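You operate a simulated robot arm through the tools that you are given. There is no shell and no other tool. Be economical: measure what you need, move in short steps, check, and stop when the job is done.

You are at the controls of a simulated two-armed robot. One attempt, no reset.

TASK
Screw the cap back on the bottle on the top of the drying cabinet.

It is judged by the outcome, as a careful person would: the job done as asked, and still so three seconds after it is handed in. It fails if anything else is knocked over, pushed out of place, dropped, spilled or broken. A push-on lid holds only when it is set on centred and level and pressed home; a screw cap is set on level and turned clockwise until tight.

THE ROBOT
Two 7-joint arms with two-finger parallel grippers on one trunk, on a base that drives. Base frame: it is fixed to the floor where the robot stands at the start and does not move with it; the origin is under the middle of the robot, x ahead of it, y to its left, z up. Lengths are in mm, angles in degrees, forces in N, time in s.
The left shoulder is at the start at [20, 170, 1403], the right one opposite. With the tool pointing down near the work surface each hand reaches from about 220 to 680 mm from the robot's upright axis, wherever it stands, measured 20 degrees to its own side. Payload 3.8 kg a hand.
The tool frame of a hand sits at the grasp point between the pads (the TCP): z along the fingers, y along the line on which they close. The tips reach 30 mm beyond it. Largest opening 110 mm; finger width 20, thickness 10; the body of the gripper, 48 by 112 mm, starts 55 mm behind the TCP.
Orientation is told as [roll, pitch, yaw] about the base's x, y, z axes, in that order, counted from this pose: with the fingers straight down and closing along the base's y, the tool's x points along the base's -x, its y along +y and its z along -z.

THE INTERFACE
- The arms move only by the tool step_arm. It takes "left_increments", "right_increments" or both (then of equal length, played together; a hand with none holds still); each is a list of rows, each a list of 3 entries, a list of its own where there are three numbers: the shift along the base's x, y, z in mm, then the turn, a rotation vector about the base's x, y, z in degrees, then the gripper command, from -1 (shut) to 1 (fully open), values between in proportion. In form: [[[tx, ty, tz], [rx, ry, rz], gripper], ...]. A call has 1 to 10 rows; each row is the pose to reach, as a shift and turn from the pose commanded when the call began. Rows are played at 5 a second. More than 50 mm and 8.6 degrees between two rows, or a gripper value outside its range, and nothing of the call is played. Where a pose cannot be reached the arm comes as near as it can. A force on the tool above 40 N (or 10 N above the force at the start of the call, whichever is more), or a blocked arm, ends the call early, and 0.2 s more pass. Each finger travels about 72 mm/s and halts on what it meets, pressing with about 42 N; the grip force reading is that of the motor and also rises with nothing between the fingers. The clock runs only during rows and for 0.2 s after the last one: add rows that repeat a pose to give the fingers time. The reply holds the time, the measured pose of the TCP, the force on the tool along the base axes, the opening and the grip force, in the units named above and with some noise, with the torque about the TCP (base axes, N m) and any sound that the robot's microphone picked up.
- Cameras (640 x 400 px; columns grow to the right, rows downward): "scene" is now at [113.3, 1.6, 1596.6]; the picture's right is [-0.05, -1.00, 0.00], its down [-0.37, 0.02, -0.93] and it looks along [0.93, -0.05, -0.37] (base axes); focal length 228 px, centre (320, 200). "left" rides on the left gripper at [72, -17, -103] in its tool frame; the picture's right is [0.23, 0.97, 0.00], its down [-0.76, 0.18, -0.62] and it looks along [-0.61, 0.14, 0.78] (tool axes); focal length 222 px, centre (320, 200). "right" rides on the right gripper at [72, 17, -103] in its tool frame; the picture's right is [-0.23, 0.97, 0.00], its down [-0.76, -0.18, -0.62] and it looks along [-0.61, -0.14, 0.78] (tool axes); focal length 222 px, centre (320, 200).
- camera(camera): a new picture of that camera. The clock stands still meanwhile.
- raise_lower(by): slides the trunk up (or, below 0, down) by that many mm; the arms and the scene camera ride with it, the base frame stays. It gives what a move gives, with no picture.
- roll_base(legs): drives the robot by 1 to 6 legs, each [ahead, turn to the left] in mm and degrees, along the robot's own axes; the way and the turn of a leg run together, so that a leg with both is an arc; at most 1500 mm and 180 degrees a leg. The arms and the cameras ride along, it lands a little off, and it stops where it bumps. It gives what a move gives.
- head_to(pan, tilt): turns the head with the scene camera to pan (to the left, within 80 degrees either way) and tilt (down, from -29 to 69), counted from straight ahead of the robot. It gives what a move gives.
- locate(camera, pixels): there is no depth. For up to 12 entries [column, row, z] of the newest picture of that camera ("zoom" is the newest enlarged one), the place [x, y] in the base frame at which the ray of that pixel passes the height z, good to about 2 mm, but the place of the scene camera against the robot may be out by one fixed shift of up to 25 mm in any direction. The clock stands still meanwhile.
- zoom(camera, box): a new picture of the part [left, top, right, bottom] of that camera's present view, enlarged. The clock stands still meanwhile.
- finish_job(): hands the job in; it is judged then, once.

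Keep the steps short. Do not move on a guess: measure, check each grasp and each placing, and mend mistakes. In all there are 80 turns and 58 pictures (those below and enlarged ones count). Leave the grippers open and the arms clear of the work at the hand-in unless told otherwise, and finish with a single line.

The tools are called after "Request:" by a JSON object that holds its "fn" and its "kwargs". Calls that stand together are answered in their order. step_arm: Moves the arms, as the interface text tells. Its arguments: {"type":"object","properties":{"left_increments":{"type":"array","items":{"type":"array"}},"right_increments":{"type":"array","items":{"type":"array"}}},"required":[]} The other tools are called the same way: raise_lower (by) slides the trunk up or down; roll_base (legs) drives the base; head_to (pan, tilt) turns the head that bears the scene camera; camera (camera) takes a picture; locate (camera, pixels) gives the place at which the rays of pixels pass given heights; zoom (camera, box) takes an enlarged picture of a part of a camera's view; finish_job () hands the job in.

At the start:

```text
t: 0.0
left_position: [446.1, 195.1, 1460.6]
left_tcp_rot: [0.0, 0.0, 0.0]
left_ft_force: [1.2, -0.1, -0.3]
left_wrist_torque: [-0.01, -0.03, 0.01]
left_opening: 109.9
left_grasp_force: 0.1
right_position: [279.9, -82.9, 1491.2]
right_tcp_rot: [0.0, 0.0, 0.0]
right_ft_force: [0.0, 0.1, 0.0]
right_wrist_torque: [0.0, 0.0, -0.03]
right_opening: 109.9
right_grasp_force: 0.0
trunk travel left (down, up): [-500.0, 70.0]
robot x, y, heading: [-0.8, -1.1, -0.2]
head pan, tilt: [-3.0, 21.8]
```

scene: 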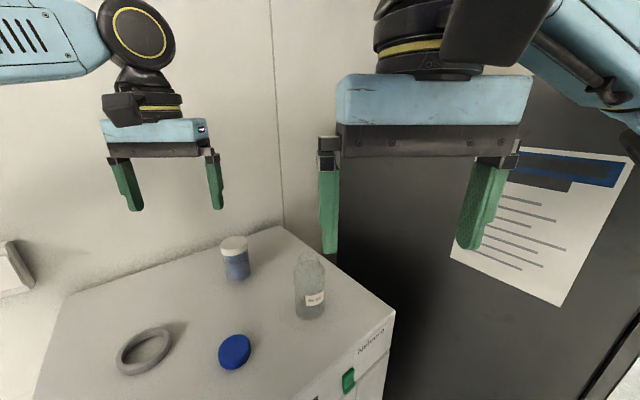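
right: 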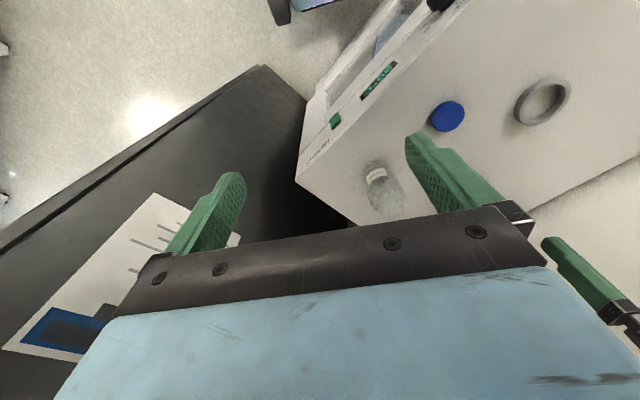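
left: 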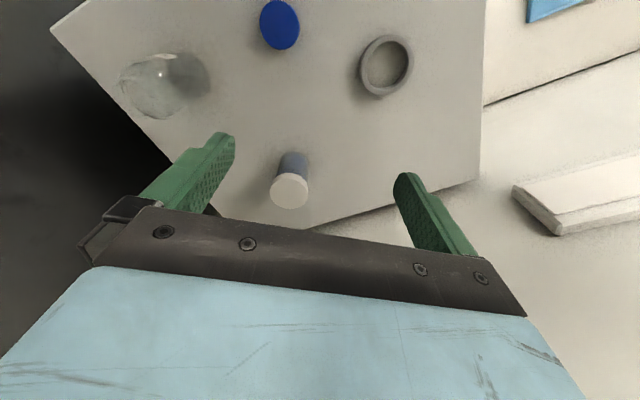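

I see a clear bottle, a blue cap, a ring and a lidded jar on the cabinet. I'll zoom in on the bottle and cap, and measure the same points at two trial heights from each of the three cameras to get the cabinet height.

Request:
{"fn": "zoom", "kwargs": {"camera": "scene", "box": [200, 220, 360, 380]}}

Request:
{"fn": "locate", "kwargs": {"camera": "left", "pixels": [[280, 26, 1000], [280, 26, 1200], [385, 70, 1000], [385, 70, 1200], [290, 190, 1000], [290, 190, 1200], [480, 178, 1000], [480, 178, 1200]]}}

Request:
{"fn": "locate", "kwargs": {"camera": "right", "pixels": [[446, 117, 1000], [446, 117, 1200], [542, 104, 1000], [542, 104, 1200], [375, 175, 1000], [375, 175, 1200], [297, 181, 1000], [297, 181, 1200]]}}

Request:
{"fn": "locate", "kwargs": {"camera": "scene", "pixels": [[235, 351, 1000], [235, 351, 1200], [146, 352, 1000], [146, 352, 1200], [309, 260, 1000], [309, 260, 1200], [309, 310, 1000], [309, 310, 1200]]}}

```text
2.50 times, centred on (280, 300) of scene
```

zoom: 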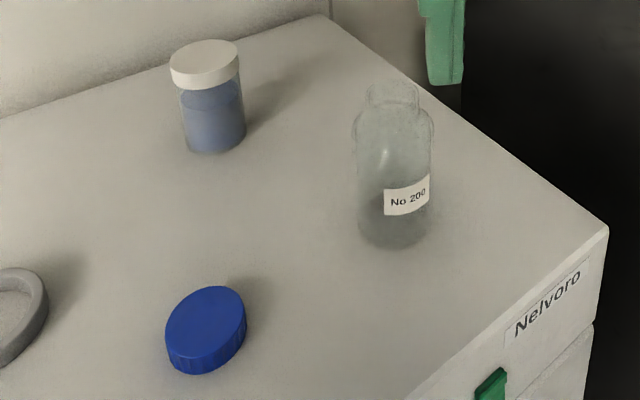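

```text
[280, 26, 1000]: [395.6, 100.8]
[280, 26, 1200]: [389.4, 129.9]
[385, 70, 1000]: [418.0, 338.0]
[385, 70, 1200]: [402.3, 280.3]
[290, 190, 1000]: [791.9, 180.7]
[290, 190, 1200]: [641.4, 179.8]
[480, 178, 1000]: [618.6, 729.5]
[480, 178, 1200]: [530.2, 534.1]
```

```text
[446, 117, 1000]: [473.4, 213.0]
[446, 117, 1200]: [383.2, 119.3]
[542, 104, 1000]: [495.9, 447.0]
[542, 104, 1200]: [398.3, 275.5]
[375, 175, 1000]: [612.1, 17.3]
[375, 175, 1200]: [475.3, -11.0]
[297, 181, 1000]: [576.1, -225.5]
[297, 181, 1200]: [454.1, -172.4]
```

```text
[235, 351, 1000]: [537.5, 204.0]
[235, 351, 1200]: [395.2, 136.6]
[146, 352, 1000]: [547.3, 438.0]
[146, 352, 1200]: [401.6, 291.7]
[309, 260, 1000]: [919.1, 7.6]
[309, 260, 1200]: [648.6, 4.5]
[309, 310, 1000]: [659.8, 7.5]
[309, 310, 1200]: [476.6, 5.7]
```

Both wrist cameras put the cap at about (390, 127) and z≈1183. Next I'll measure the bottle and the cap's edges.

Request:
{"fn": "zoom", "kwargs": {"camera": "right", "box": [290, 90, 490, 230]}}

Request:
{"fn": "zoom", "kwargs": {"camera": "left", "box": [100, 0, 320, 140]}}

Request:
{"fn": "locate", "kwargs": {"camera": "scene", "pixels": [[395, 312, 1170], [280, 227, 1170], [68, 294, 1170], [300, 399, 1170]]}}

```text
2.86 times, centred on (390, 160) of right
```

zoom: 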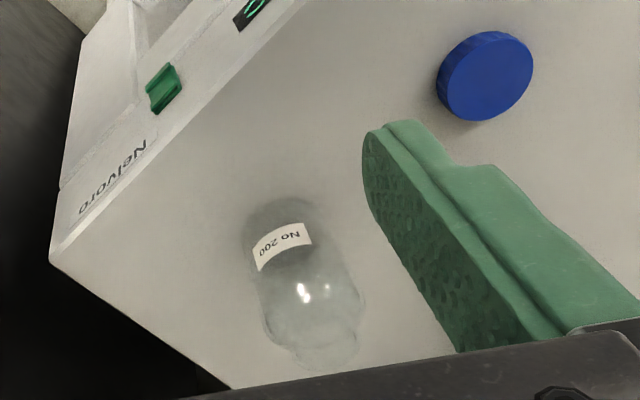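

```text
2.86 times, centred on (210, 70) of left
```

zoom: 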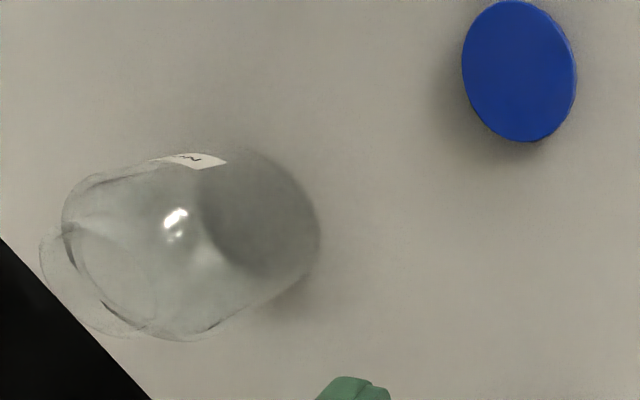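

```text
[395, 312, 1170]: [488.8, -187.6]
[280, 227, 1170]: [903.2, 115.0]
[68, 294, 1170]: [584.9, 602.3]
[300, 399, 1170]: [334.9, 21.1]
```

I'll locate the cap's edges and the bottle's mouth and base in this left zoom. For the bottle in the right view I'll convert pixels (full = 278 + zx/2.86, 90 + zy/2.86).

Request:
{"fn": "locate", "kwargs": {"camera": "zoom", "pixels": [[462, 70, 1190], [577, 82, 1190], [512, 1, 1190], [530, 141, 1190], [90, 275, 1250], [90, 275, 1350], [262, 212, 1170], [318, 240, 1170], [42, 260, 1300], [145, 330, 1300]]}}

Request:
{"fn": "locate", "kwargs": {"camera": "right", "pixels": [[394.6, 208, 1250], [394.6, 208, 1350], [377, 170, 1170], [446, 113, 1190], [431, 118, 1190], [464, 117, 1190], [376, 164, 1170], [364, 172, 1170]]}}

```text
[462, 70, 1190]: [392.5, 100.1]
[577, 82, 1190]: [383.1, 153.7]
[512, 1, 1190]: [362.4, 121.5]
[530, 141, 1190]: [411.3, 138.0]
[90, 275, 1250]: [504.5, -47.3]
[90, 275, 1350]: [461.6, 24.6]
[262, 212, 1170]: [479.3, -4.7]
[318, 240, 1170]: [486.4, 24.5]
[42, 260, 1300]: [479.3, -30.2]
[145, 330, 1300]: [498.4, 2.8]
```

```text
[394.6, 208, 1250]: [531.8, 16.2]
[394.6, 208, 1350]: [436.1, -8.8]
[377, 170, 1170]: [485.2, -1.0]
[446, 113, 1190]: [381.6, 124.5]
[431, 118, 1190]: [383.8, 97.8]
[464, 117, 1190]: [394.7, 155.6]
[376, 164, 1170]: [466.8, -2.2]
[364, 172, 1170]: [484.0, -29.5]
```

Cap: about 54 mm across, centre about (387, 128), on a top at z≈1170. Bottle: centre about (480, -2), mouth near z 1300. I'll bring the left hand over the cap, at z≈1300.

Request:
{"fn": "step_arm", "kwargs": {"left_increments": [[[-20, -22, -40], [0, 0, 0], 1], [[-40, -45, -80], [0, 0, 0], 1], [[-59, -67, -120], [0, 0, 0], 1], [[-59, -67, -160], [0, 0, 0], 1], [[-59, -67, -160], [0, 0, 0], 1]]}}

Request:
{"fn": "camera", "kwargs": {"camera": "left"}}

```text
refused: row 2 steps farther than a row can; nothing moved
```

```text
51 pictures are left
```

left: 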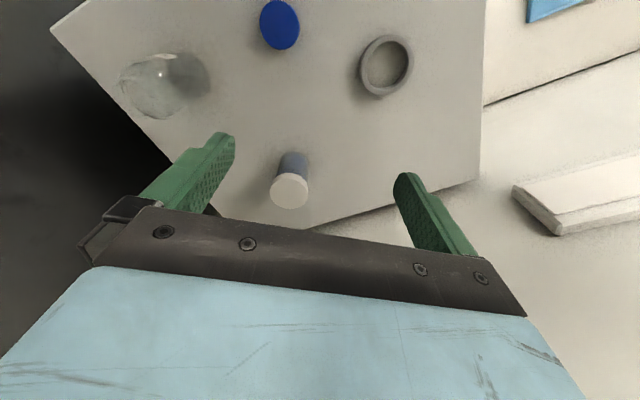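

That was refused because the steps were too long. I'll repeat it with shorter rows.

Request:
{"fn": "step_arm", "kwargs": {"left_increments": [[[-20, -22, -30], [0, 0, 0], 1], [[-40, -45, -60], [0, 0, 0], 1], [[-59, -67, -90], [0, 0, 0], 1], [[-59, -67, -125], [0, 0, 0], 1], [[-59, -67, -160], [0, 0, 0], 1], [[-59, -67, -160], [0, 0, 0], 1]]}}

Request:
{"fn": "camera", "kwargs": {"camera": "left"}}

```text
t: 1.4
left_position: [386.0, 127.9, 1300.6]
left_tcp_rot: [-0.1, -0.1, -0.1]
left_ft_force: [-1.1, 0.2, 0.2]
left_wrist_torque: [0.02, 0.03, -0.03]
left_opening: 110.0
left_grasp_force: 0.1
right_position: [279.4, -83.8, 1489.7]
right_tcp_rot: [-0.1, 0.0, 0.1]
right_ft_force: [-0.1, -0.5, 0.4]
right_wrist_torque: [-0.02, 0.02, -0.01]
right_opening: 109.8
right_grasp_force: 0.1
trunk travel left (down, up): [-500.0, 70.0]
robot x, y, heading: [-0.6, -0.1, -0.3]
head pan, tilt: [-3.0, 21.8]
```

```text
50 pictures are left
```

left: 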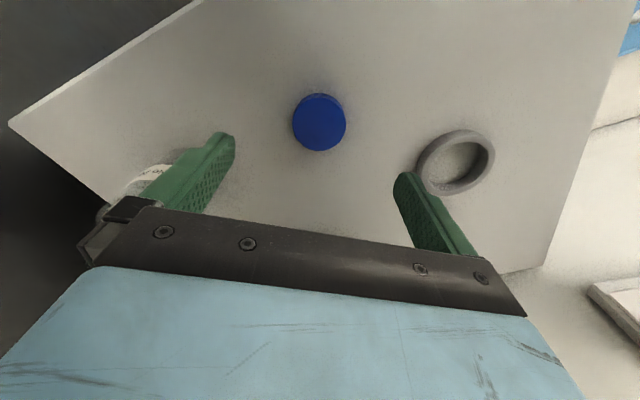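

The cap sits at (320, 122), right under the grasp point as predicted. I'll use this view to refine the height of the cabinet top and cap.

Request:
{"fn": "zoom", "kwargs": {"camera": "left", "box": [270, 80, 370, 170]}}

Request:
{"fn": "locate", "kwargs": {"camera": "left", "pixels": [[9, 122, 1170], [9, 122, 1180], [9, 122, 1160], [319.5, 122, 1190], [319.5, 122, 1170], [455, 162, 1170], [455, 162, 1190]]}}

```text
4.44 times, centred on (320, 125) of left
```

zoom: 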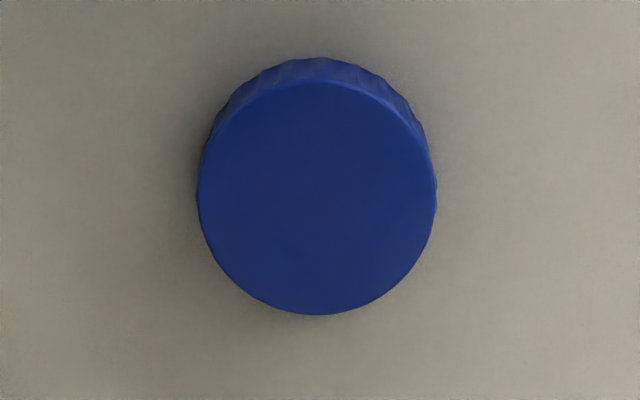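

```text
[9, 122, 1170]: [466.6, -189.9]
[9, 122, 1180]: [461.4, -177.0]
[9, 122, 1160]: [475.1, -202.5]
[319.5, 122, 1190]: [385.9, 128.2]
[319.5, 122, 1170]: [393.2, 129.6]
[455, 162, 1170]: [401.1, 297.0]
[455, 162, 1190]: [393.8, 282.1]
```

The corner and ring match across views with the top at z≈1179. The cap is about 16 mm tall, so its top is near 1195. I'll lower the hand so the tips are about 4 mm above the surface (TCP 1213), correct by 1 mm, then check.

Request:
{"fn": "step_arm", "kwargs": {"left_increments": [[[0.5, 0, -25], [0, 0, 0], 1], [[0.5, 0, -50], [0, 0, 0], 1], [[0.5, 0, -68], [0, 0, 0], 1], [[0.5, 0, -80], [0, 0, 0], 1], [[0.5, 0, -87.5], [0, 0, 0], 1], [[0.5, 0, -87.5], [0, 0, 0], 1]]}}

Request:
{"fn": "camera", "kwargs": {"camera": "left"}}

```text
t: 2.8
left_position: [387.2, 127.4, 1211.3]
left_tcp_rot: [0.0, 0.0, 0.1]
left_ft_force: [-0.6, -0.5, 0.8]
left_wrist_torque: [0.0, 0.0, 0.0]
left_opening: 110.2
left_grasp_force: 0.1
right_position: [280.3, -81.9, 1490.8]
right_tcp_rot: [0.0, 0.0, 0.0]
right_ft_force: [-0.5, 0.4, 0.5]
right_wrist_torque: [-0.01, 0.03, -0.04]
right_opening: 110.1
right_grasp_force: 0.0
trunk travel left (down, up): [-500.0, 70.0]
robot x, y, heading: [-0.6, 2.2, -0.2]
head pan, tilt: [-3.0, 21.8]
```

```text
48 pictures are left
```

left: 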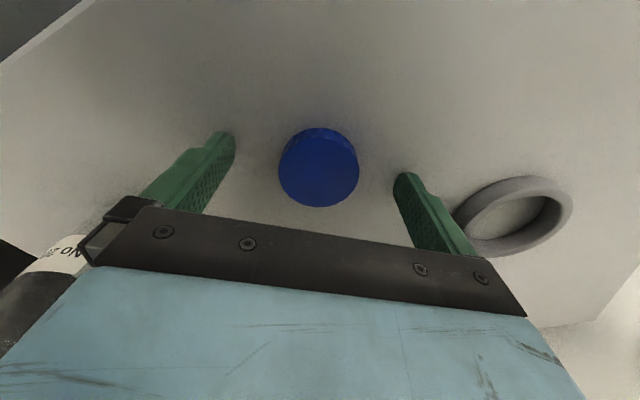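

The hand is clear of the surface and the cap lies between the fingers at (318, 168). Closing on it now.

Request:
{"fn": "step_arm", "kwargs": {"left_increments": [[[0, 0, 0], [0, 0, 0], 0.2], [[0, 0, 0], [0, 0, 0], 0], [[0, 0, 0], [0, 0, 0], -0.3], [[0, 0, 0], [0, 0, 0], -1], [[0, 0, 0], [0, 0, 0], -1]]}}

Request:
{"fn": "camera", "kwargs": {"camera": "left"}}

```text
t: 4.0
left_position: [385.7, 128.5, 1211.1]
left_tcp_rot: [-0.1, 0.0, 0.0]
left_ft_force: [-0.9, -0.7, -0.1]
left_wrist_torque: [-0.02, -0.03, 0.02]
left_opening: 48.7
left_grasp_force: 41.8
right_position: [280.4, -82.0, 1489.3]
right_tcp_rot: [0.0, 0.0, -0.1]
right_ft_force: [0.6, 0.1, -0.4]
right_wrist_torque: [0.0, -0.05, -0.03]
right_opening: 109.8
right_grasp_force: 0.1
trunk travel left (down, up): [-500.0, 70.0]
robot x, y, heading: [-2.4, -1.8, 0.0]
head pan, tilt: [-3.0, 21.8]
```

```text
47 pictures are left
```

left: 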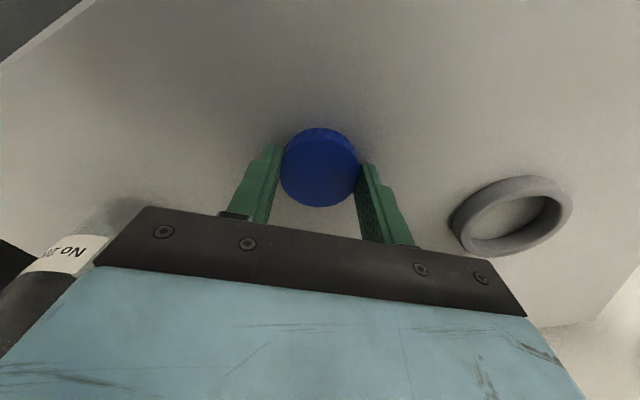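

The grip holds at 48.7 mm, which matches the cap's diameter. Lifting straight up and checking.

Request:
{"fn": "step_arm", "kwargs": {"left_increments": [[[0, 0, 15], [0, 0, 0], -1], [[0, 0, 45], [0, 0, 0], -1], [[0, 0, 85], [0, 0, 0], -1], [[0, 0, 125], [0, 0, 0], -1], [[0, 20, 165], [0, 0, 0], -1], [[-10, 50, 190], [0, 0, 0], -1], [[-20, 80, 200], [0, 0, 0], -1], [[-20, 80, 200], [0, 0, 0], -1]]}}

Request:
{"fn": "camera", "kwargs": {"camera": "left"}}

Request:
{"fn": "camera", "kwargs": {"camera": "scene"}}

```text
t: 5.8
left_position: [367.4, 208.1, 1414.5]
left_tcp_rot: [-0.1, 0.0, 0.0]
left_ft_force: [0.5, -0.9, 0.7]
left_wrist_torque: [0.02, -0.03, 0.01]
left_opening: 48.9
left_grasp_force: 41.9
right_position: [279.5, -83.4, 1490.6]
right_tcp_rot: [0.1, -0.1, 0.0]
right_ft_force: [1.0, 0.7, -0.2]
right_wrist_torque: [0.0, 0.01, 0.01]
right_opening: 109.9
right_grasp_force: 0.0
trunk travel left (down, up): [-500.0, 70.0]
robot x, y, heading: [-1.9, 1.3, -0.1]
head pan, tilt: [-3.0, 21.8]
```

```text
46 pictures are left
```

left: 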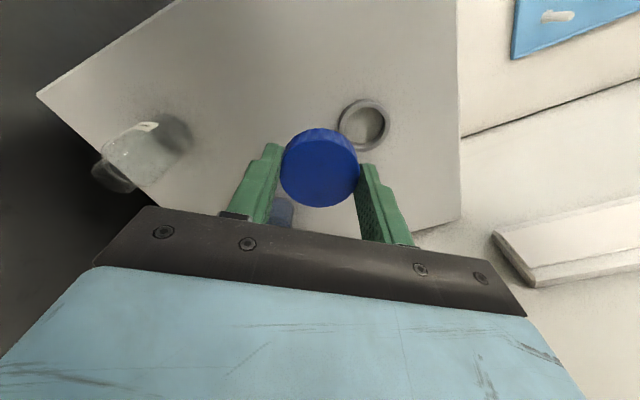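

```text
45 pictures are left
```

scene: 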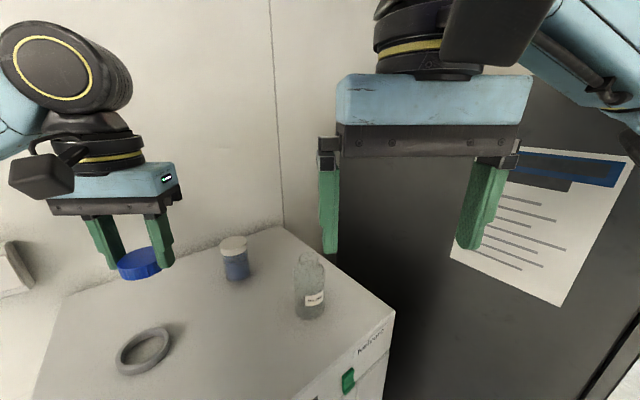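

The cap is held level. Next I'll take the right hand above and in front of the bottle to measure its mouth and body closely.

Request:
{"fn": "step_arm", "kwargs": {"right_increments": [[[35, 15, 0], [0, 0, 0], 1], [[70, 30, -10], [0, 0, 0], 1], [[110, 50, -20], [0, 0, 0], 1], [[140, 70, -40], [0, 0, 0], 1], [[140, 70, -40], [0, 0, 0], 1]]}}

Request:
{"fn": "zoom", "kwargs": {"camera": "right", "box": [200, 60, 440, 210]}}

```text
t: 7.0
left_position: [367.6, 208.5, 1413.8]
left_tcp_rot: [0.1, 0.0, 0.1]
left_ft_force: [-0.1, 0.3, 0.2]
left_wrist_torque: [0.02, -0.02, -0.04]
left_opening: 49.0
left_grasp_force: 41.9
right_position: [421.2, -11.8, 1454.9]
right_tcp_rot: [0.1, -0.2, 0.0]
right_ft_force: [-0.4, -0.2, -0.2]
right_wrist_torque: [0.0, -0.05, -0.01]
right_opening: 109.9
right_grasp_force: 0.1
trunk travel left (down, up): [-500.0, 70.0]
robot x, y, heading: [-0.3, 1.7, 0.3]
head pan, tilt: [-3.0, 21.8]
```

```text
2.67 times, centred on (320, 135) of right
```

zoom: 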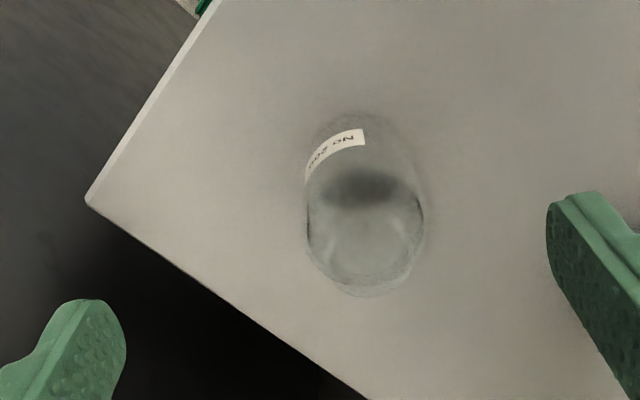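

Request:
{"fn": "zoom", "kwargs": {"camera": "right", "box": [300, 95, 370, 180]}}

Request:
{"fn": "zoom", "kwargs": {"camera": "scene", "box": [275, 240, 345, 330]}}

Request:
{"fn": "locate", "kwargs": {"camera": "zoom", "pixels": [[320, 200, 1300]]}}

```text
4.71 times, centred on (335, 138) of right
```

zoom: 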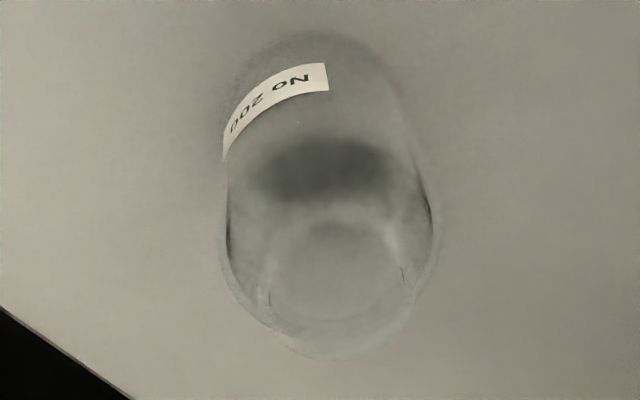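

```text
4.44 times, centred on (310, 285) of scene
```

zoom: 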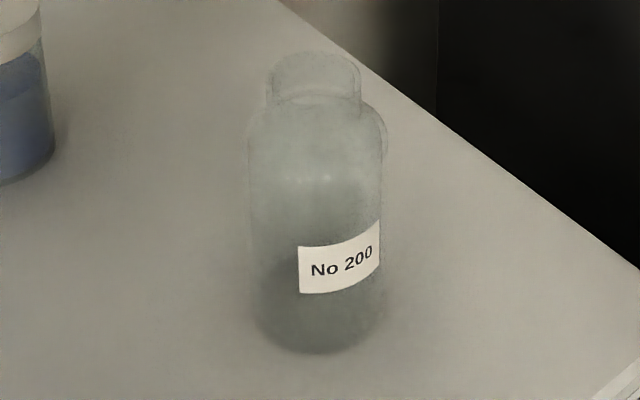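

```text
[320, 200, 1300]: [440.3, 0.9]
```

Request:
{"fn": "locate", "kwargs": {"camera": "right", "pixels": [[338.8, 156, 1290], [338.8, 156, 1310], [338.8, 156, 1330], [333, 102.3, 1179], [315, 144, 1260], [359.5, 143, 1260], [315, 144, 1240], [359.5, 143, 1240], [337, 171.5, 1300], [337, 171.5, 1320]]}}

Request:
{"fn": "locate", "kwargs": {"camera": "scene", "pixels": [[308.6, 318.5, 1179], [308.5, 258, 1310], [308.5, 258, 1290], [308.5, 252.2, 1310], [308.5, 263, 1310], [295, 297, 1220], [325, 297, 1220]]}}

```text
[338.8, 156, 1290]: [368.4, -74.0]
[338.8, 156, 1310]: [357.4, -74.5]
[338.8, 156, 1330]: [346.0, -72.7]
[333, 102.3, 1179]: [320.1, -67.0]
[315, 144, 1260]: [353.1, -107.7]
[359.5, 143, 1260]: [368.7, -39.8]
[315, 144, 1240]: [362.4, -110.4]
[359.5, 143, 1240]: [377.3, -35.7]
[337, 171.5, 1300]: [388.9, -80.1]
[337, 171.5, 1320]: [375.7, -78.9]
```

```text
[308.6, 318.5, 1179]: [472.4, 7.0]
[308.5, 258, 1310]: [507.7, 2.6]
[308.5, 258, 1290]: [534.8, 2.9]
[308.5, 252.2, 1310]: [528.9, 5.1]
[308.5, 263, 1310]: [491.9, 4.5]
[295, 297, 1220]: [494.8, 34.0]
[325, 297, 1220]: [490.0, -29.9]
```

The measurements agree: bottle axis about (482, -2), body about 60 mm across, mouth at z≈1303. The right hand will hold the body from its right side with level fingers, so the left can screw. First I'll swing the right hand out to the right while turning it -85° in yaw.

Request:
{"fn": "step_arm", "kwargs": {"right_increments": [[[0, -22, 0], [0, 0, -8.5], 1], [[0, -44, 0], [0, 0, -17], 1], [[0, -66, 0], [0, 0, -25.5], 1], [[0, -88, 0], [0, 0, -34], 1], [[0, -110, 0], [0, 0, -42.5], 1], [[0, -132, 0], [0, 0, -51], 1], [[0, -154, 0], [0, 0, -59.5], 1], [[0, -176, 0], [0, 0, -68], 1], [[0, -198, 0], [0, 0, -76.5], 1], [[0, -218, 0], [0, 0, -85], 1]]}}

```text
t: 9.2
left_position: [367.1, 221.5, 1411.7]
left_tcp_rot: [-0.4, -0.1, 0.1]
left_ft_force: [0.2, -0.4, -0.5]
left_wrist_torque: [0.0, -0.01, 0.02]
left_opening: 49.0
left_grasp_force: 41.7
right_position: [417.4, -218.1, 1454.9]
right_tcp_rot: [0.1, -0.7, -85.2]
right_ft_force: [-0.1, -2.4, -1.1]
right_wrist_torque: [0.2, 0.04, -0.02]
right_opening: 110.2
right_grasp_force: 0.1
trunk travel left (down, up): [-500.0, 70.0]
robot x, y, heading: [-4.3, -0.8, -0.3]
head pan, tilt: [-3.0, 21.8]
```

The left hand reads 13 mm off in y, so I'll look to see whether the arms touched or the robot swayed.

Request:
{"fn": "step_arm", "kwargs": {"right_increments": [[[0, 0, 0], [0, 0, 0], 1], [[0, 0, 0], [0, 0, 0], 1]]}}

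Request:
{"fn": "camera", "kwargs": {"camera": "scene"}}

```text
t: 9.8
left_position: [363.6, 219.0, 1413.7]
left_tcp_rot: [-0.4, -0.2, -0.1]
left_ft_force: [-0.8, 0.4, -0.9]
left_wrist_torque: [0.0, 0.01, 0.02]
left_opening: 48.7
left_grasp_force: 42.2
right_position: [416.0, -222.1, 1454.9]
right_tcp_rot: [0.2, -0.3, -85.0]
right_ft_force: [0.2, -0.3, -0.7]
right_wrist_torque: [-0.01, 0.05, -0.01]
right_opening: 109.9
right_grasp_force: 0.0
trunk travel left (down, up): [-500.0, 70.0]
robot x, y, heading: [0.9, -0.8, 0.0]
head pan, tilt: [-3.0, 21.8]
```

```text
41 pictures are left
```

scene: 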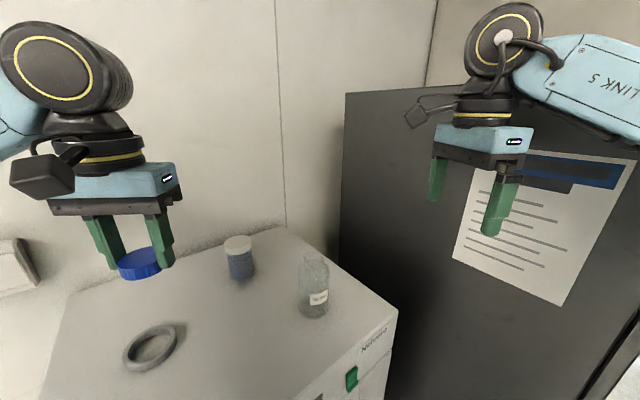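

Both hands lean about +10 mm in y with a roll of -0.4°, so the right elbow may be pressing on something on its right. I'll turn the head to look.

Request:
{"fn": "head_to", "kwargs": {"pan": -65, "tilt": 15}}

Request:
{"fn": "camera", "kwargs": {"camera": "scene"}}

```text
t: 11.1
left_position: [362.8, 217.5, 1415.0]
left_tcp_rot: [-0.3, -0.1, 0.0]
left_ft_force: [0.5, 0.3, -0.3]
left_wrist_torque: [0.0, 0.03, 0.0]
left_opening: 48.6
left_grasp_force: 42.1
right_position: [414.4, -221.1, 1454.9]
right_tcp_rot: [0.3, -0.3, -85.1]
right_ft_force: [-0.3, -0.3, -0.5]
right_wrist_torque: [0.01, -0.02, 0.01]
right_opening: 109.9
right_grasp_force: 0.0
trunk travel left (down, up): [-500.0, 70.0]
robot x, y, heading: [-0.3, 1.1, -0.1]
head pan, tilt: [-65.0, 15.0]
```

```text
40 pictures are left
```

scene: 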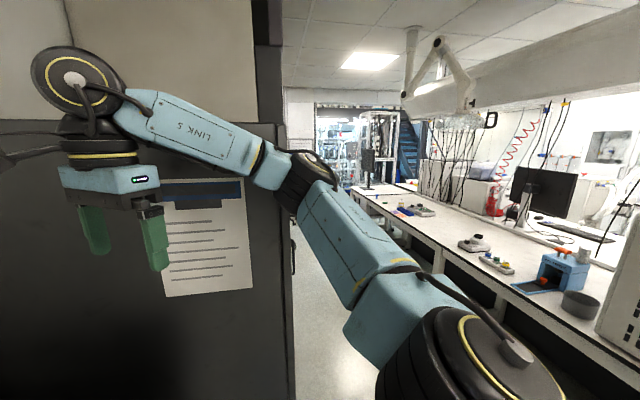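

The right forearm runs close to the dark cabinet's face. As a test I'll pull the right hand back 50 mm in x and see whether the left hand's position recovers.

Request:
{"fn": "step_arm", "kwargs": {"right_increments": [[[-25, 0, 0], [0, 0, 0], 1], [[-50, 0, 0], [0, 0, 0], 1], [[-50, 0, 0], [0, 0, 0], 1], [[-50, 0, 0], [0, 0, 0], 1]]}}

```text
t: 12.1
left_position: [368.3, 206.5, 1415.0]
left_tcp_rot: [0.0, 0.1, -0.1]
left_ft_force: [0.2, -0.5, -0.2]
left_wrist_torque: [0.04, 0.0, 0.02]
left_opening: 48.8
left_grasp_force: 41.7
right_position: [371.0, -234.2, 1451.5]
right_tcp_rot: [0.0, 0.1, -85.1]
right_ft_force: [0.0, -1.1, 0.4]
right_wrist_torque: [0.02, -0.02, 0.02]
right_opening: 110.1
right_grasp_force: 0.0
trunk travel left (down, up): [-500.0, 70.0]
robot x, y, heading: [1.9, -2.2, -0.0]
head pan, tilt: [-65.0, 15.0]
```

Confirmed: the left hand went back to y≈207, so the arm was leaning on the dark cabinet. I'll drop the approach from the right. Instead the right hand will grip the bottle from the robot's side, pointing about 25° left and tilted about 35° below level, well away from that cabinet. First I'll turn back and move inward.

Request:
{"fn": "step_arm", "kwargs": {"right_increments": [[[-8, 14, 0], [0, 0, 8.5], 1], [[-16, 28, 0], [0, 0, 17], 1], [[-24, 42, 0], [0, 0, 25.5], 1], [[-32, 56, 0], [0, 0, 34], 1], [[-40, 70, 0], [0, 0, 42.5], 1], [[-48, 84, 0], [0, 0, 51], 1], [[-56, 98, 0], [0, 0, 59.5], 1], [[-64, 112, 0], [0, 0, 68], 1], [[-71, 124, 0], [0, 0, 76.5], 1], [[-71, 124, 0], [0, 0, 85], 1]]}}

Request:
{"fn": "head_to", "kwargs": {"pan": -3, "tilt": 24}}

```text
t: 14.3
left_position: [368.3, 208.0, 1414.1]
left_tcp_rot: [0.0, 0.0, 0.0]
left_ft_force: [-0.2, 0.1, -0.9]
left_wrist_torque: [0.01, 0.01, 0.01]
left_opening: 48.9
left_grasp_force: 42.1
right_position: [297.7, -106.1, 1451.3]
right_tcp_rot: [0.2, 0.1, 0.0]
right_ft_force: [-0.3, -1.0, 0.0]
right_wrist_torque: [0.0, -0.03, -0.02]
right_opening: 109.7
right_grasp_force: 0.0
trunk travel left (down, up): [-500.0, 70.0]
robot x, y, heading: [2.8, -2.7, 0.1]
head pan, tilt: [-65.0, 15.0]
```

```text
t: 15.6
left_position: [368.3, 209.8, 1414.1]
left_tcp_rot: [0.1, 0.0, 0.0]
left_ft_force: [-0.5, -0.5, -0.3]
left_wrist_torque: [-0.03, 0.01, 0.05]
left_opening: 48.8
left_grasp_force: 42.0
right_position: [298.6, -105.9, 1449.8]
right_tcp_rot: [-0.1, 0.0, -0.1]
right_ft_force: [0.4, 0.3, -0.7]
right_wrist_torque: [0.01, 0.0, 0.01]
right_opening: 110.2
right_grasp_force: 0.0
trunk travel left (down, up): [-500.0, 70.0]
robot x, y, heading: [3.5, 1.0, -0.1]
head pan, tilt: [-3.0, 24.0]
```

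Now yaw +25°, then tilt in a second call.

Request:
{"fn": "step_arm", "kwargs": {"right_increments": [[[5, 5, 0], [0, 0, 8.4], 1], [[10, 10, 0], [0, 0, 16.8], 1], [[10, 10, 0], [0, 0, 25], 1], [[10, 10, 0], [0, 0, 25], 1]]}}

Request:
{"fn": "step_arm", "kwargs": {"right_increments": [[[0, 0, 0], [3.3, -7.1, 0], 1], [[0, 0, 0], [6.6, -14.2, 0], 1], [[0, 0, 0], [9.9, -21.3, 0], 1], [[0, 0, 0], [13.2, -28.4, 0], 1], [[0, 0, 0], [16.5, -35.5, 0], 1], [[0, 0, 0], [19.8, -42.6, 0], 1], [[0, 0, 0], [23.2, -49.8, 0], 1], [[0, 0, 0], [23.2, -49.8, 0], 1]]}}

Request:
{"fn": "camera", "kwargs": {"camera": "scene"}}

```text
t: 16.6
left_position: [370.0, 209.4, 1413.5]
left_tcp_rot: [-0.1, 0.0, 0.0]
left_ft_force: [-0.5, -0.7, -0.1]
left_wrist_torque: [0.02, -0.02, -0.04]
left_opening: 48.9
left_grasp_force: 42.7
right_position: [310.6, -97.0, 1450.1]
right_tcp_rot: [0.0, 0.0, 25.1]
right_ft_force: [0.7, 0.5, 0.4]
right_wrist_torque: [-0.03, -0.03, -0.03]
right_opening: 110.0
right_grasp_force: 0.1
trunk travel left (down, up): [-500.0, 70.0]
robot x, y, heading: [1.5, 2.8, -0.2]
head pan, tilt: [-3.0, 24.0]
```

```text
t: 18.4
left_position: [365.2, 215.3, 1414.0]
left_tcp_rot: [-0.4, -0.2, 0.0]
left_ft_force: [0.1, 0.0, -0.8]
left_wrist_torque: [0.01, -0.02, -0.03]
left_opening: 48.8
left_grasp_force: 42.0
right_position: [319.7, -82.0, 1466.7]
right_tcp_rot: [-0.6, -55.1, 25.5]
right_ft_force: [0.5, 0.7, -0.4]
right_wrist_torque: [0.01, 0.01, 0.01]
right_opening: 109.9
right_grasp_force: 0.1
right hand out of reach, approached as far as the arm can: row 7, 8
trunk travel left (down, up): [-500.0, 70.0]
robot x, y, heading: [-0.6, -0.0, -0.4]
head pan, tilt: [-3.0, 24.0]
```

```text
39 pictures are left
```

scene: 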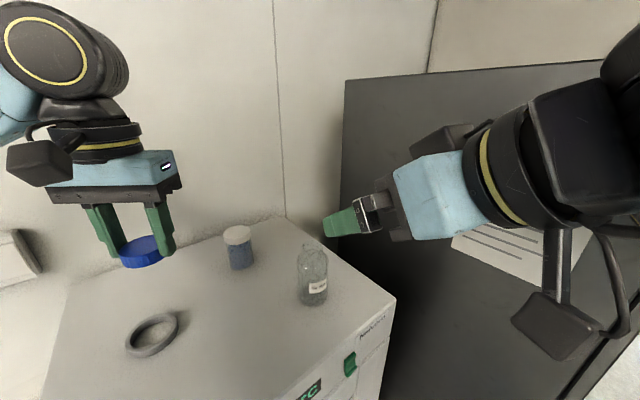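

The right arm is cramped and leaning on something again, since the left hand reads +7 mm. I'll back the base up 120 mm to make room. Both hands are high and clear.

Request:
{"fn": "roll_base", "kwargs": {"legs": [[-120, 0]]}}

Request:
{"fn": "step_arm", "kwargs": {"right_increments": [[[0, 0, 0], [0, 0, 0], 1], [[0, 0, 0], [0, 0, 0], 1]]}}

```text
t: 19.7
left_position: [252.9, 208.8, 1413.7]
left_tcp_rot: [0.0, 0.1, 0.0]
left_ft_force: [-0.9, -0.6, -0.4]
left_wrist_torque: [-0.01, 0.04, 0.03]
left_opening: 48.9
left_grasp_force: 42.4
right_position: [207.9, -88.6, 1463.7]
right_tcp_rot: [0.1, -54.8, 24.8]
right_ft_force: [-0.2, -1.2, 0.0]
right_wrist_torque: [0.0, -0.02, 0.0]
right_opening: 110.3
right_grasp_force: 0.1
trunk travel left (down, up): [-500.0, 70.0]
robot x, y, heading: [-119.0, 3.0, 0.2]
head pan, tilt: [-3.0, 24.0]
```

```text
t: 20.3
left_position: [251.9, 209.2, 1414.2]
left_tcp_rot: [0.0, 0.0, 0.0]
left_ft_force: [-0.1, 0.1, -0.3]
left_wrist_torque: [-0.02, -0.03, -0.01]
left_opening: 48.8
left_grasp_force: 41.3
right_position: [205.7, -89.5, 1463.8]
right_tcp_rot: [0.1, -54.9, 24.9]
right_ft_force: [-1.1, -0.6, 0.3]
right_wrist_torque: [-0.04, -0.01, 0.01]
right_opening: 110.1
right_grasp_force: 0.1
trunk travel left (down, up): [-500.0, 70.0]
robot x, y, heading: [-116.8, 0.1, 0.1]
head pan, tilt: [-3.0, 24.0]
```

The lean is gone. I'll move the right hand to a pre-grasp point about 110 mm short of the bottle, still 30 mm high, and watch for lean.

Request:
{"fn": "step_arm", "kwargs": {"right_increments": [[[25, 6, -29], [0, 0, 0], 1], [[50, 12, -58], [0, 0, 0], 1], [[75, 17, -87], [0, 0, 0], 1], [[100, 23, -116], [0, 0, 0], 1], [[125, 29, -145], [0, 0, 0], 1], [[150, 35, -174], [0, 0, 0], 1], [[176, 40, -204], [0, 0, 0], 1], [[176, 40, -204], [0, 0, 0], 1]]}}

Request:
{"fn": "camera", "kwargs": {"camera": "scene"}}

Request:
{"fn": "camera", "kwargs": {"camera": "right"}}

```text
t: 22.1
left_position: [252.3, 208.6, 1413.7]
left_tcp_rot: [0.0, 0.0, 0.0]
left_ft_force: [-0.2, -0.5, 0.1]
left_wrist_torque: [0.0, 0.0, 0.0]
left_opening: 48.9
left_grasp_force: 41.8
right_position: [383.9, -51.8, 1261.1]
right_tcp_rot: [-0.1, -55.0, 25.1]
right_ft_force: [-0.9, 0.9, -0.2]
right_wrist_torque: [0.01, 0.0, 0.01]
right_opening: 110.0
right_grasp_force: 0.1
trunk travel left (down, up): [-500.0, 70.0]
robot x, y, heading: [-114.7, -0.2, 0.2]
head pan, tilt: [-3.0, 24.0]
```

```text
38 pictures are left
```

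scene: 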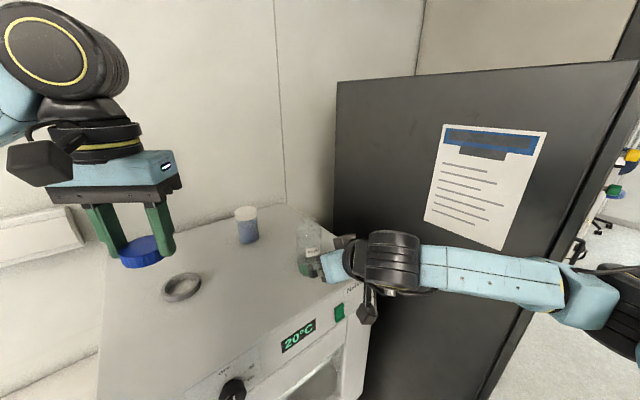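

```text
37 pictures are left
```

right: 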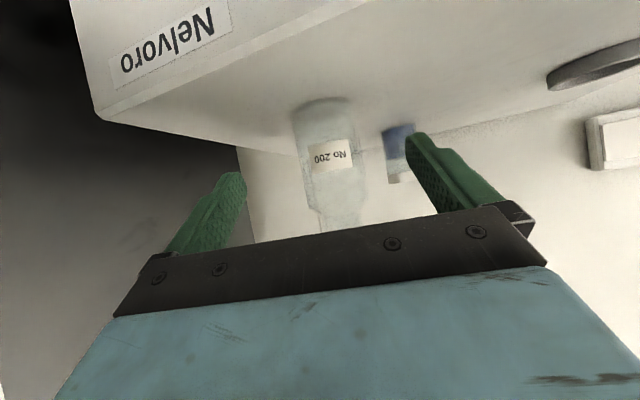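

No lean, and the bottle stands between the fingers. I'll check its axis from this side view.

Request:
{"fn": "zoom", "kwargs": {"camera": "right", "box": [270, 85, 400, 235]}}

Request:
{"fn": "locate", "kwargs": {"camera": "right", "pixels": [[321, 98, 1179], [294, 112, 1185], [351, 108, 1185], [330, 155, 1215], [103, 118, 1179], [340, 215, 1285], [322, 228, 1300], [361, 225, 1300]]}}

```text
2.67 times, centred on (335, 160) of right
```

zoom: 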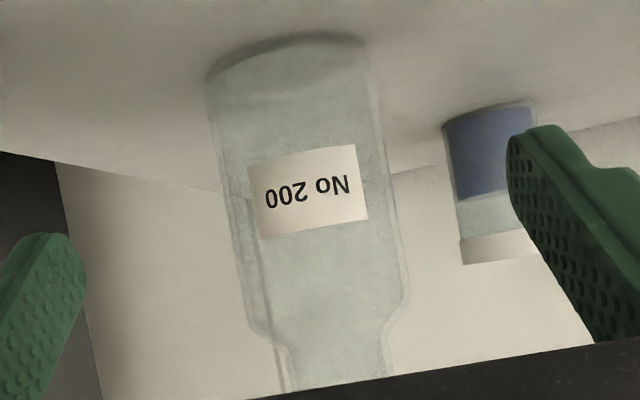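

```text
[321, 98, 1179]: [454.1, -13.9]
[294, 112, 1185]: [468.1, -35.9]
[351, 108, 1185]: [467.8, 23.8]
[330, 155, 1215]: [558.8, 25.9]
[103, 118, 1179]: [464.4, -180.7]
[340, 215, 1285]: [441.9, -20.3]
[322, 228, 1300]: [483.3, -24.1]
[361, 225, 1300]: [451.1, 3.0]
```

The near base edge at (454, -14) confirms the axis at about (482, -1). I'll go down, then advance until the TCP is about 12 mm short of the axis so the palm clears the bottle's shoulder.

Request:
{"fn": "step_arm", "kwargs": {"right_increments": [[[0, 0, -20], [0, 0, 0], 1], [[0, 0, -39], [0, 0, 0], 1], [[20, 10, -39], [0, 0, 0], 1], [[40, 20, -39], [0, 0, 0], 1], [[60, 30, -39], [0, 0, 0], 1], [[75, 38, -39], [0, 0, 0], 1], [[88, 44.5, -39], [0, 0, 0], 1], [[88, 44.5, -39], [0, 0, 0], 1]]}}

Request:
{"fn": "camera", "kwargs": {"camera": "right"}}

Request:
{"fn": "zoom", "kwargs": {"camera": "scene", "box": [260, 190, 420, 310]}}

```text
t: 23.9
left_position: [251.9, 209.4, 1413.9]
left_tcp_rot: [0.1, 0.0, -0.1]
left_ft_force: [-0.2, -0.1, 0.2]
left_wrist_torque: [0.03, -0.03, 0.02]
left_opening: 48.7
left_grasp_force: 42.2
right_position: [469.4, -4.1, 1220.5]
right_tcp_rot: [0.0, -55.0, 24.9]
right_ft_force: [0.3, 0.3, 0.2]
right_wrist_torque: [0.01, -0.03, -0.01]
right_opening: 110.0
right_grasp_force: 0.0
trunk travel left (down, up): [-500.0, 70.0]
robot x, y, heading: [-111.9, 1.9, 0.1]
head pan, tilt: [-3.0, 24.0]
```

```text
35 pictures are left
```

right: 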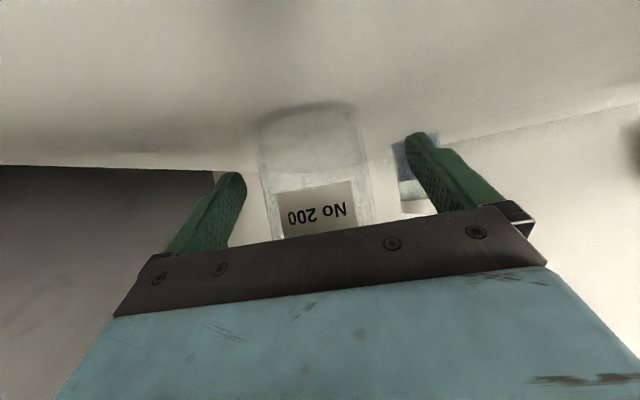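

```text
3.33 times, centred on (340, 250) of scene
```

zoom: 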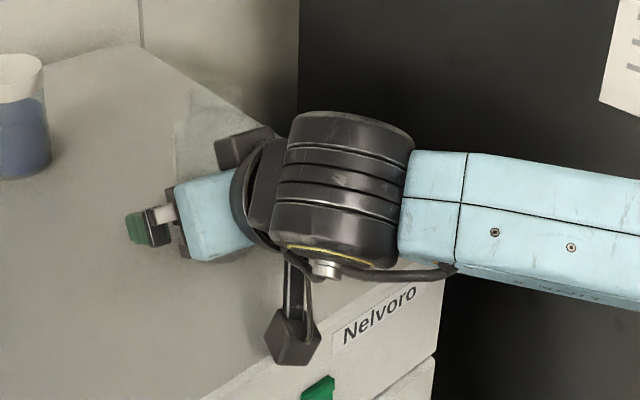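

The bottle is between the fingers, with no contact. I'll close slowly.

Request:
{"fn": "step_arm", "kwargs": {"right_increments": [[[0, 0, 0], [0, 0, 0], 0.5], [[0, 0, 0], [0, 0, 0], 0.25], [[0, 0, 0], [0, 0, 0], 0.15], [[0, 0, 0], [0, 0, 0], 0.1], [[0, 0, 0], [0, 0, 0], 0.05], [[0, 0, 0], [0, 0, 0], 0.0], [[0, 0, 0], [0, 0, 0], -0.3], [[0, 0, 0], [0, 0, 0], -1], [[0, 0, 0], [0, 0, 0], -1]]}}

Request:
{"fn": "camera", "kwargs": {"camera": "right"}}

```text
t: 25.9
left_position: [251.8, 208.7, 1414.2]
left_tcp_rot: [0.0, 0.0, -0.2]
left_ft_force: [0.2, 0.0, 0.7]
left_wrist_torque: [0.02, 0.02, 0.01]
left_opening: 48.5
left_grasp_force: 42.5
right_position: [469.8, -4.4, 1221.5]
right_tcp_rot: [0.1, -54.9, 24.8]
right_ft_force: [0.3, -1.5, 1.7]
right_wrist_torque: [0.08, -0.02, -0.02]
right_opening: 65.1
right_grasp_force: 42.8
trunk travel left (down, up): [-500.0, 70.0]
robot x, y, heading: [-117.2, 1.5, -0.2]
head pan, tilt: [-3.0, 24.0]
```

```text
33 pictures are left
```

right: 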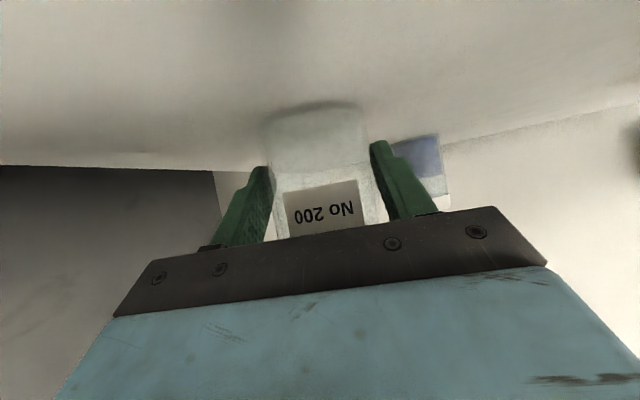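

The bottle is held at 65.1 mm and upright. Next I'll bring the left hand near the bottle, beside and above it, to see the mouth closely.

Request:
{"fn": "step_arm", "kwargs": {"left_increments": [[[30, -15, 0], [0, 0, 0], -1], [[60, -30, 0], [0, 0, 0], -1], [[90, -45, 0], [0, 0, 0], -1], [[120, -60, 0], [0, 0, 0], -1], [[150, -75, 0], [0, 0, 0], -1], [[175, -90, -5], [0, 0, 0], -1], [[188, -99, -14], [0, 0, 0], -1], [[188, -99, -14], [0, 0, 0], -1]]}}

Request:
{"fn": "camera", "kwargs": {"camera": "left"}}

Request:
{"fn": "zoom", "kwargs": {"camera": "left", "box": [140, 80, 280, 210]}}

```text
t: 27.7
left_position: [440.0, 110.4, 1400.6]
left_tcp_rot: [-0.1, -0.1, 0.1]
left_ft_force: [-0.2, -0.4, 0.3]
left_wrist_torque: [-0.02, 0.0, -0.02]
left_opening: 48.8
left_grasp_force: 42.3
right_position: [469.7, -5.2, 1221.0]
right_tcp_rot: [0.0, -54.8, 24.9]
right_ft_force: [-0.6, -0.7, 2.6]
right_wrist_torque: [0.13, 0.07, 0.01]
right_opening: 65.4
right_grasp_force: 42.4
trunk travel left (down, up): [-500.0, 70.0]
robot x, y, heading: [-119.0, 1.3, 0.1]
head pan, tilt: [-3.0, 24.0]
```

```text
32 pictures are left
```

left: 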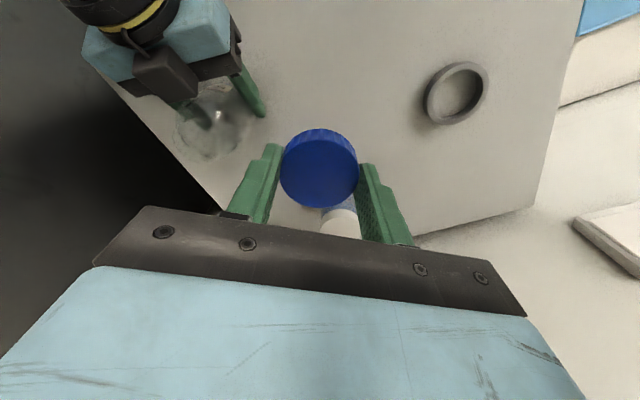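

```text
3.08 times, centred on (210, 145) of left
```

zoom: 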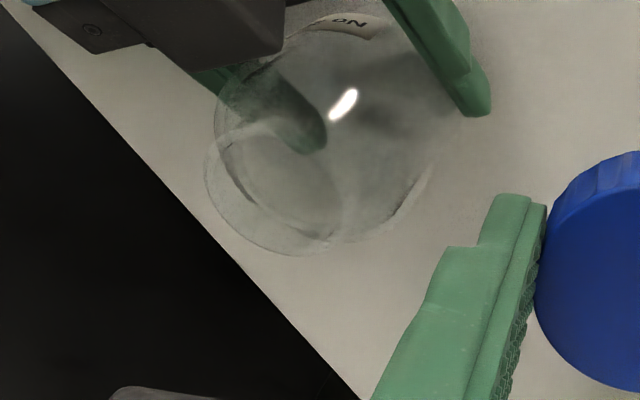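

Request:
{"fn": "zoom", "kwargs": {"camera": "left", "box": [175, 105, 245, 175]}}

Request:
{"fn": "locate", "kwargs": {"camera": "zoom", "pixels": [[320, 200, 1300], [320, 200, 1310], [220, 200, 1303], [320, 300, 1303], [420, 200, 1303], [320, 100, 1303]]}}

```text
5.71 times, centred on (210, 140) of left
```

zoom: 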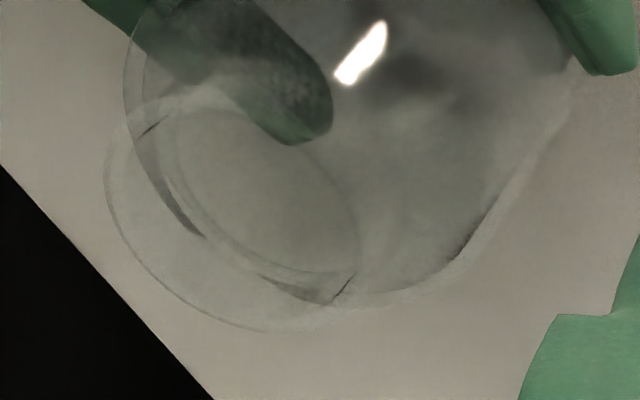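

```text
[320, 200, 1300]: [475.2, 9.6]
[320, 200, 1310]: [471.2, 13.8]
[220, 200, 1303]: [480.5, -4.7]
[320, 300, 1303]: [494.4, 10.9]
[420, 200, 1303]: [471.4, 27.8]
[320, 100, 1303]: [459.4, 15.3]
```

The mouth ring centres at about zoom pixel (232, 209), giving (481, -2) at z≈1305, which agrees with the earlier views. Now I'll check how the cap sits relative to the left TCP.

Request:
{"fn": "zoom", "kwargs": {"camera": "left", "box": [265, 115, 375, 220]}}

Request:
{"fn": "locate", "kwargs": {"camera": "zoom", "pixels": [[320, 200, 1385], [120, 200, 1385], [520, 200, 1385], [320, 100, 1385], [320, 360, 1385]]}}

```text
3.81 times, centred on (320, 168) of left
```

zoom: 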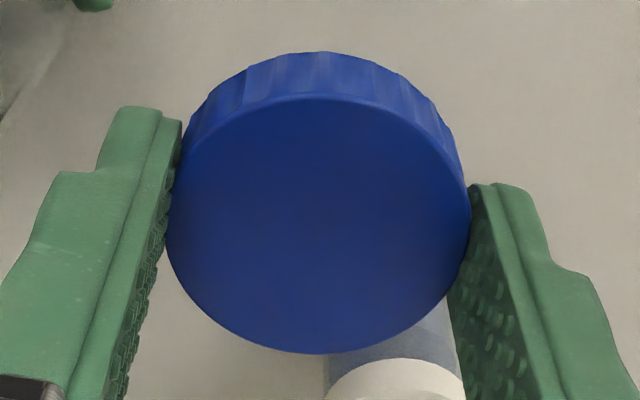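

```text
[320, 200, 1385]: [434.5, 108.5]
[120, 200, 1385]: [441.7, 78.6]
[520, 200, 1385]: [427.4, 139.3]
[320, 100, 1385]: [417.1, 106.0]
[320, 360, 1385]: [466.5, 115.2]
```

The cap is centred on the TCP within 1 mm. Before placing it, I'll pre-turn the left hand +85° (counter-clockwise) to gain screwing range.

Request:
{"fn": "step_arm", "kwargs": {"left_increments": [[[0, 0, 5], [0, 0, 8.5], -1], [[0, 0, 5], [0, 0, 17], -1], [[0, 0, 5], [0, 0, 25.5], -1], [[0, 0, 5], [0, 0, 34], -1], [[0, 0, 5], [0, 0, 42.5], -1], [[0, 0, 5], [0, 0, 51], -1], [[0, 0, 5], [0, 0, 59.5], -1], [[0, 0, 5], [0, 0, 68], -1], [[0, 0, 5], [0, 0, 76.5], -1], [[0, 0, 5], [0, 0, 85], -1]]}}

```text
t: 29.9
left_position: [440.4, 108.1, 1405.2]
left_tcp_rot: [0.0, 0.0, 85.1]
left_ft_force: [0.4, 0.4, -0.3]
left_wrist_torque: [-0.01, 0.0, -0.02]
left_opening: 48.7
left_grasp_force: 42.0
right_position: [470.6, -4.0, 1221.7]
right_tcp_rot: [0.2, -54.8, 24.9]
right_ft_force: [0.2, -1.1, 3.1]
right_wrist_torque: [0.09, 0.04, -0.03]
right_opening: 65.4
right_grasp_force: 41.5
trunk travel left (down, up): [-500.0, 70.0]
robot x, y, heading: [-118.2, 1.7, 0.1]
head pan, tilt: [-3.0, 24.0]
```

Now I'll move over the bottle, with the TCP at (481, -1) and z 1360, so the cap's bottom is about 25 mm above the mouth. Then look.

Request:
{"fn": "step_arm", "kwargs": {"left_increments": [[[10, -28, 0], [0, 0, 0], -1], [[20, -56, 0], [0, 0, 0], -1], [[30, -84, 0], [0, 0, 0], -1], [[40.5, -110.5, 0], [0, 0, 0], -1], [[40.5, -110.5, -25], [0, 0, 0], -1], [[40.5, -110.5, -43], [0, 0, 0], -1], [[40.5, -110.5, -43], [0, 0, 0], -1]]}}

Request:
{"fn": "camera", "kwargs": {"camera": "left"}}

Request:
{"fn": "zoom", "kwargs": {"camera": "scene", "box": [240, 140, 400, 290]}}

```text
t: 31.5
left_position: [467.4, 14.7, 1355.0]
left_tcp_rot: [0.1, 0.1, 85.0]
left_ft_force: [-0.1, -0.5, 0.0]
left_wrist_torque: [0.03, -0.02, 0.0]
left_opening: 48.6
left_grasp_force: 42.0
left hand out of reach, approached as far as the arm can: row 3, 4, 5, 6, 7
right_position: [470.2, -4.5, 1221.4]
right_tcp_rot: [0.1, -55.0, 24.8]
right_ft_force: [0.6, 1.9, 3.3]
right_wrist_torque: [0.2, -0.01, -0.01]
right_opening: 65.1
right_grasp_force: 41.3
trunk travel left (down, up): [-500.0, 70.0]
robot x, y, heading: [-118.5, -2.7, -0.2]
head pan, tilt: [-3.0, 24.0]
```

```text
28 pictures are left
```

left: 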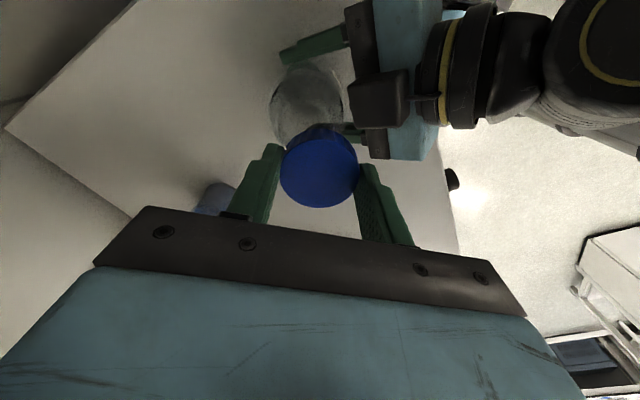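

```text
2.67 times, centred on (320, 215) of scene
```

zoom: 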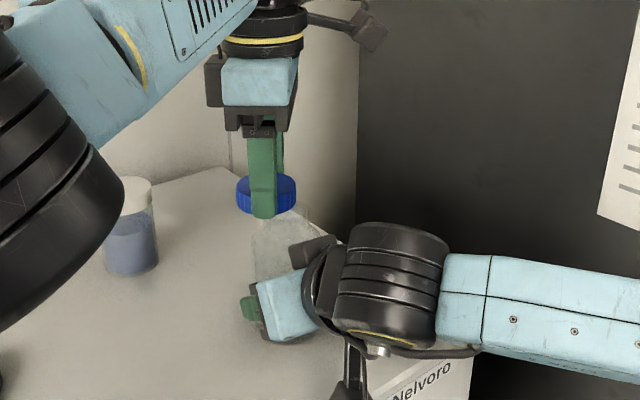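

The left hand stops at (467, 15) because it's out of reach at this yaw. I'll raise it and see whether a smaller yaw reaches the spot.

Request:
{"fn": "step_arm", "kwargs": {"left_increments": [[[0, 0, 15], [0, 0, 0], -1], [[0, 0, 30], [0, 0, -8.5], -1], [[0, 0, 30], [0, 0, -17], -1], [[0, 0, 30], [0, 0, -25.5], -1], [[0, 0, 30], [0, 0, -34], -1], [[0, 0, 30], [0, 0, -42.5], -1], [[0, 0, 30], [0, 0, -51], -1], [[0, 0, 30], [0, 0, -51], -1]]}}

```text
t: 33.3
left_position: [458.3, 16.6, 1383.6]
left_tcp_rot: [0.0, 0.1, 33.9]
left_ft_force: [0.0, 1.4, -0.5]
left_wrist_torque: [0.01, -0.03, 0.0]
left_opening: 48.5
left_grasp_force: 42.2
left hand out of reach, approached as far as the arm can: row 1, 2, 3, 4, 5, 6, 7, 8
right_position: [470.6, -4.2, 1221.9]
right_tcp_rot: [0.1, -54.9, 24.8]
right_ft_force: [0.6, 0.5, 1.7]
right_wrist_torque: [0.13, 0.01, 0.02]
right_opening: 65.1
right_grasp_force: 42.1
trunk travel left (down, up): [-500.0, 70.0]
robot x, y, heading: [-116.4, -0.9, 0.2]
head pan, tilt: [-3.0, 24.0]
```

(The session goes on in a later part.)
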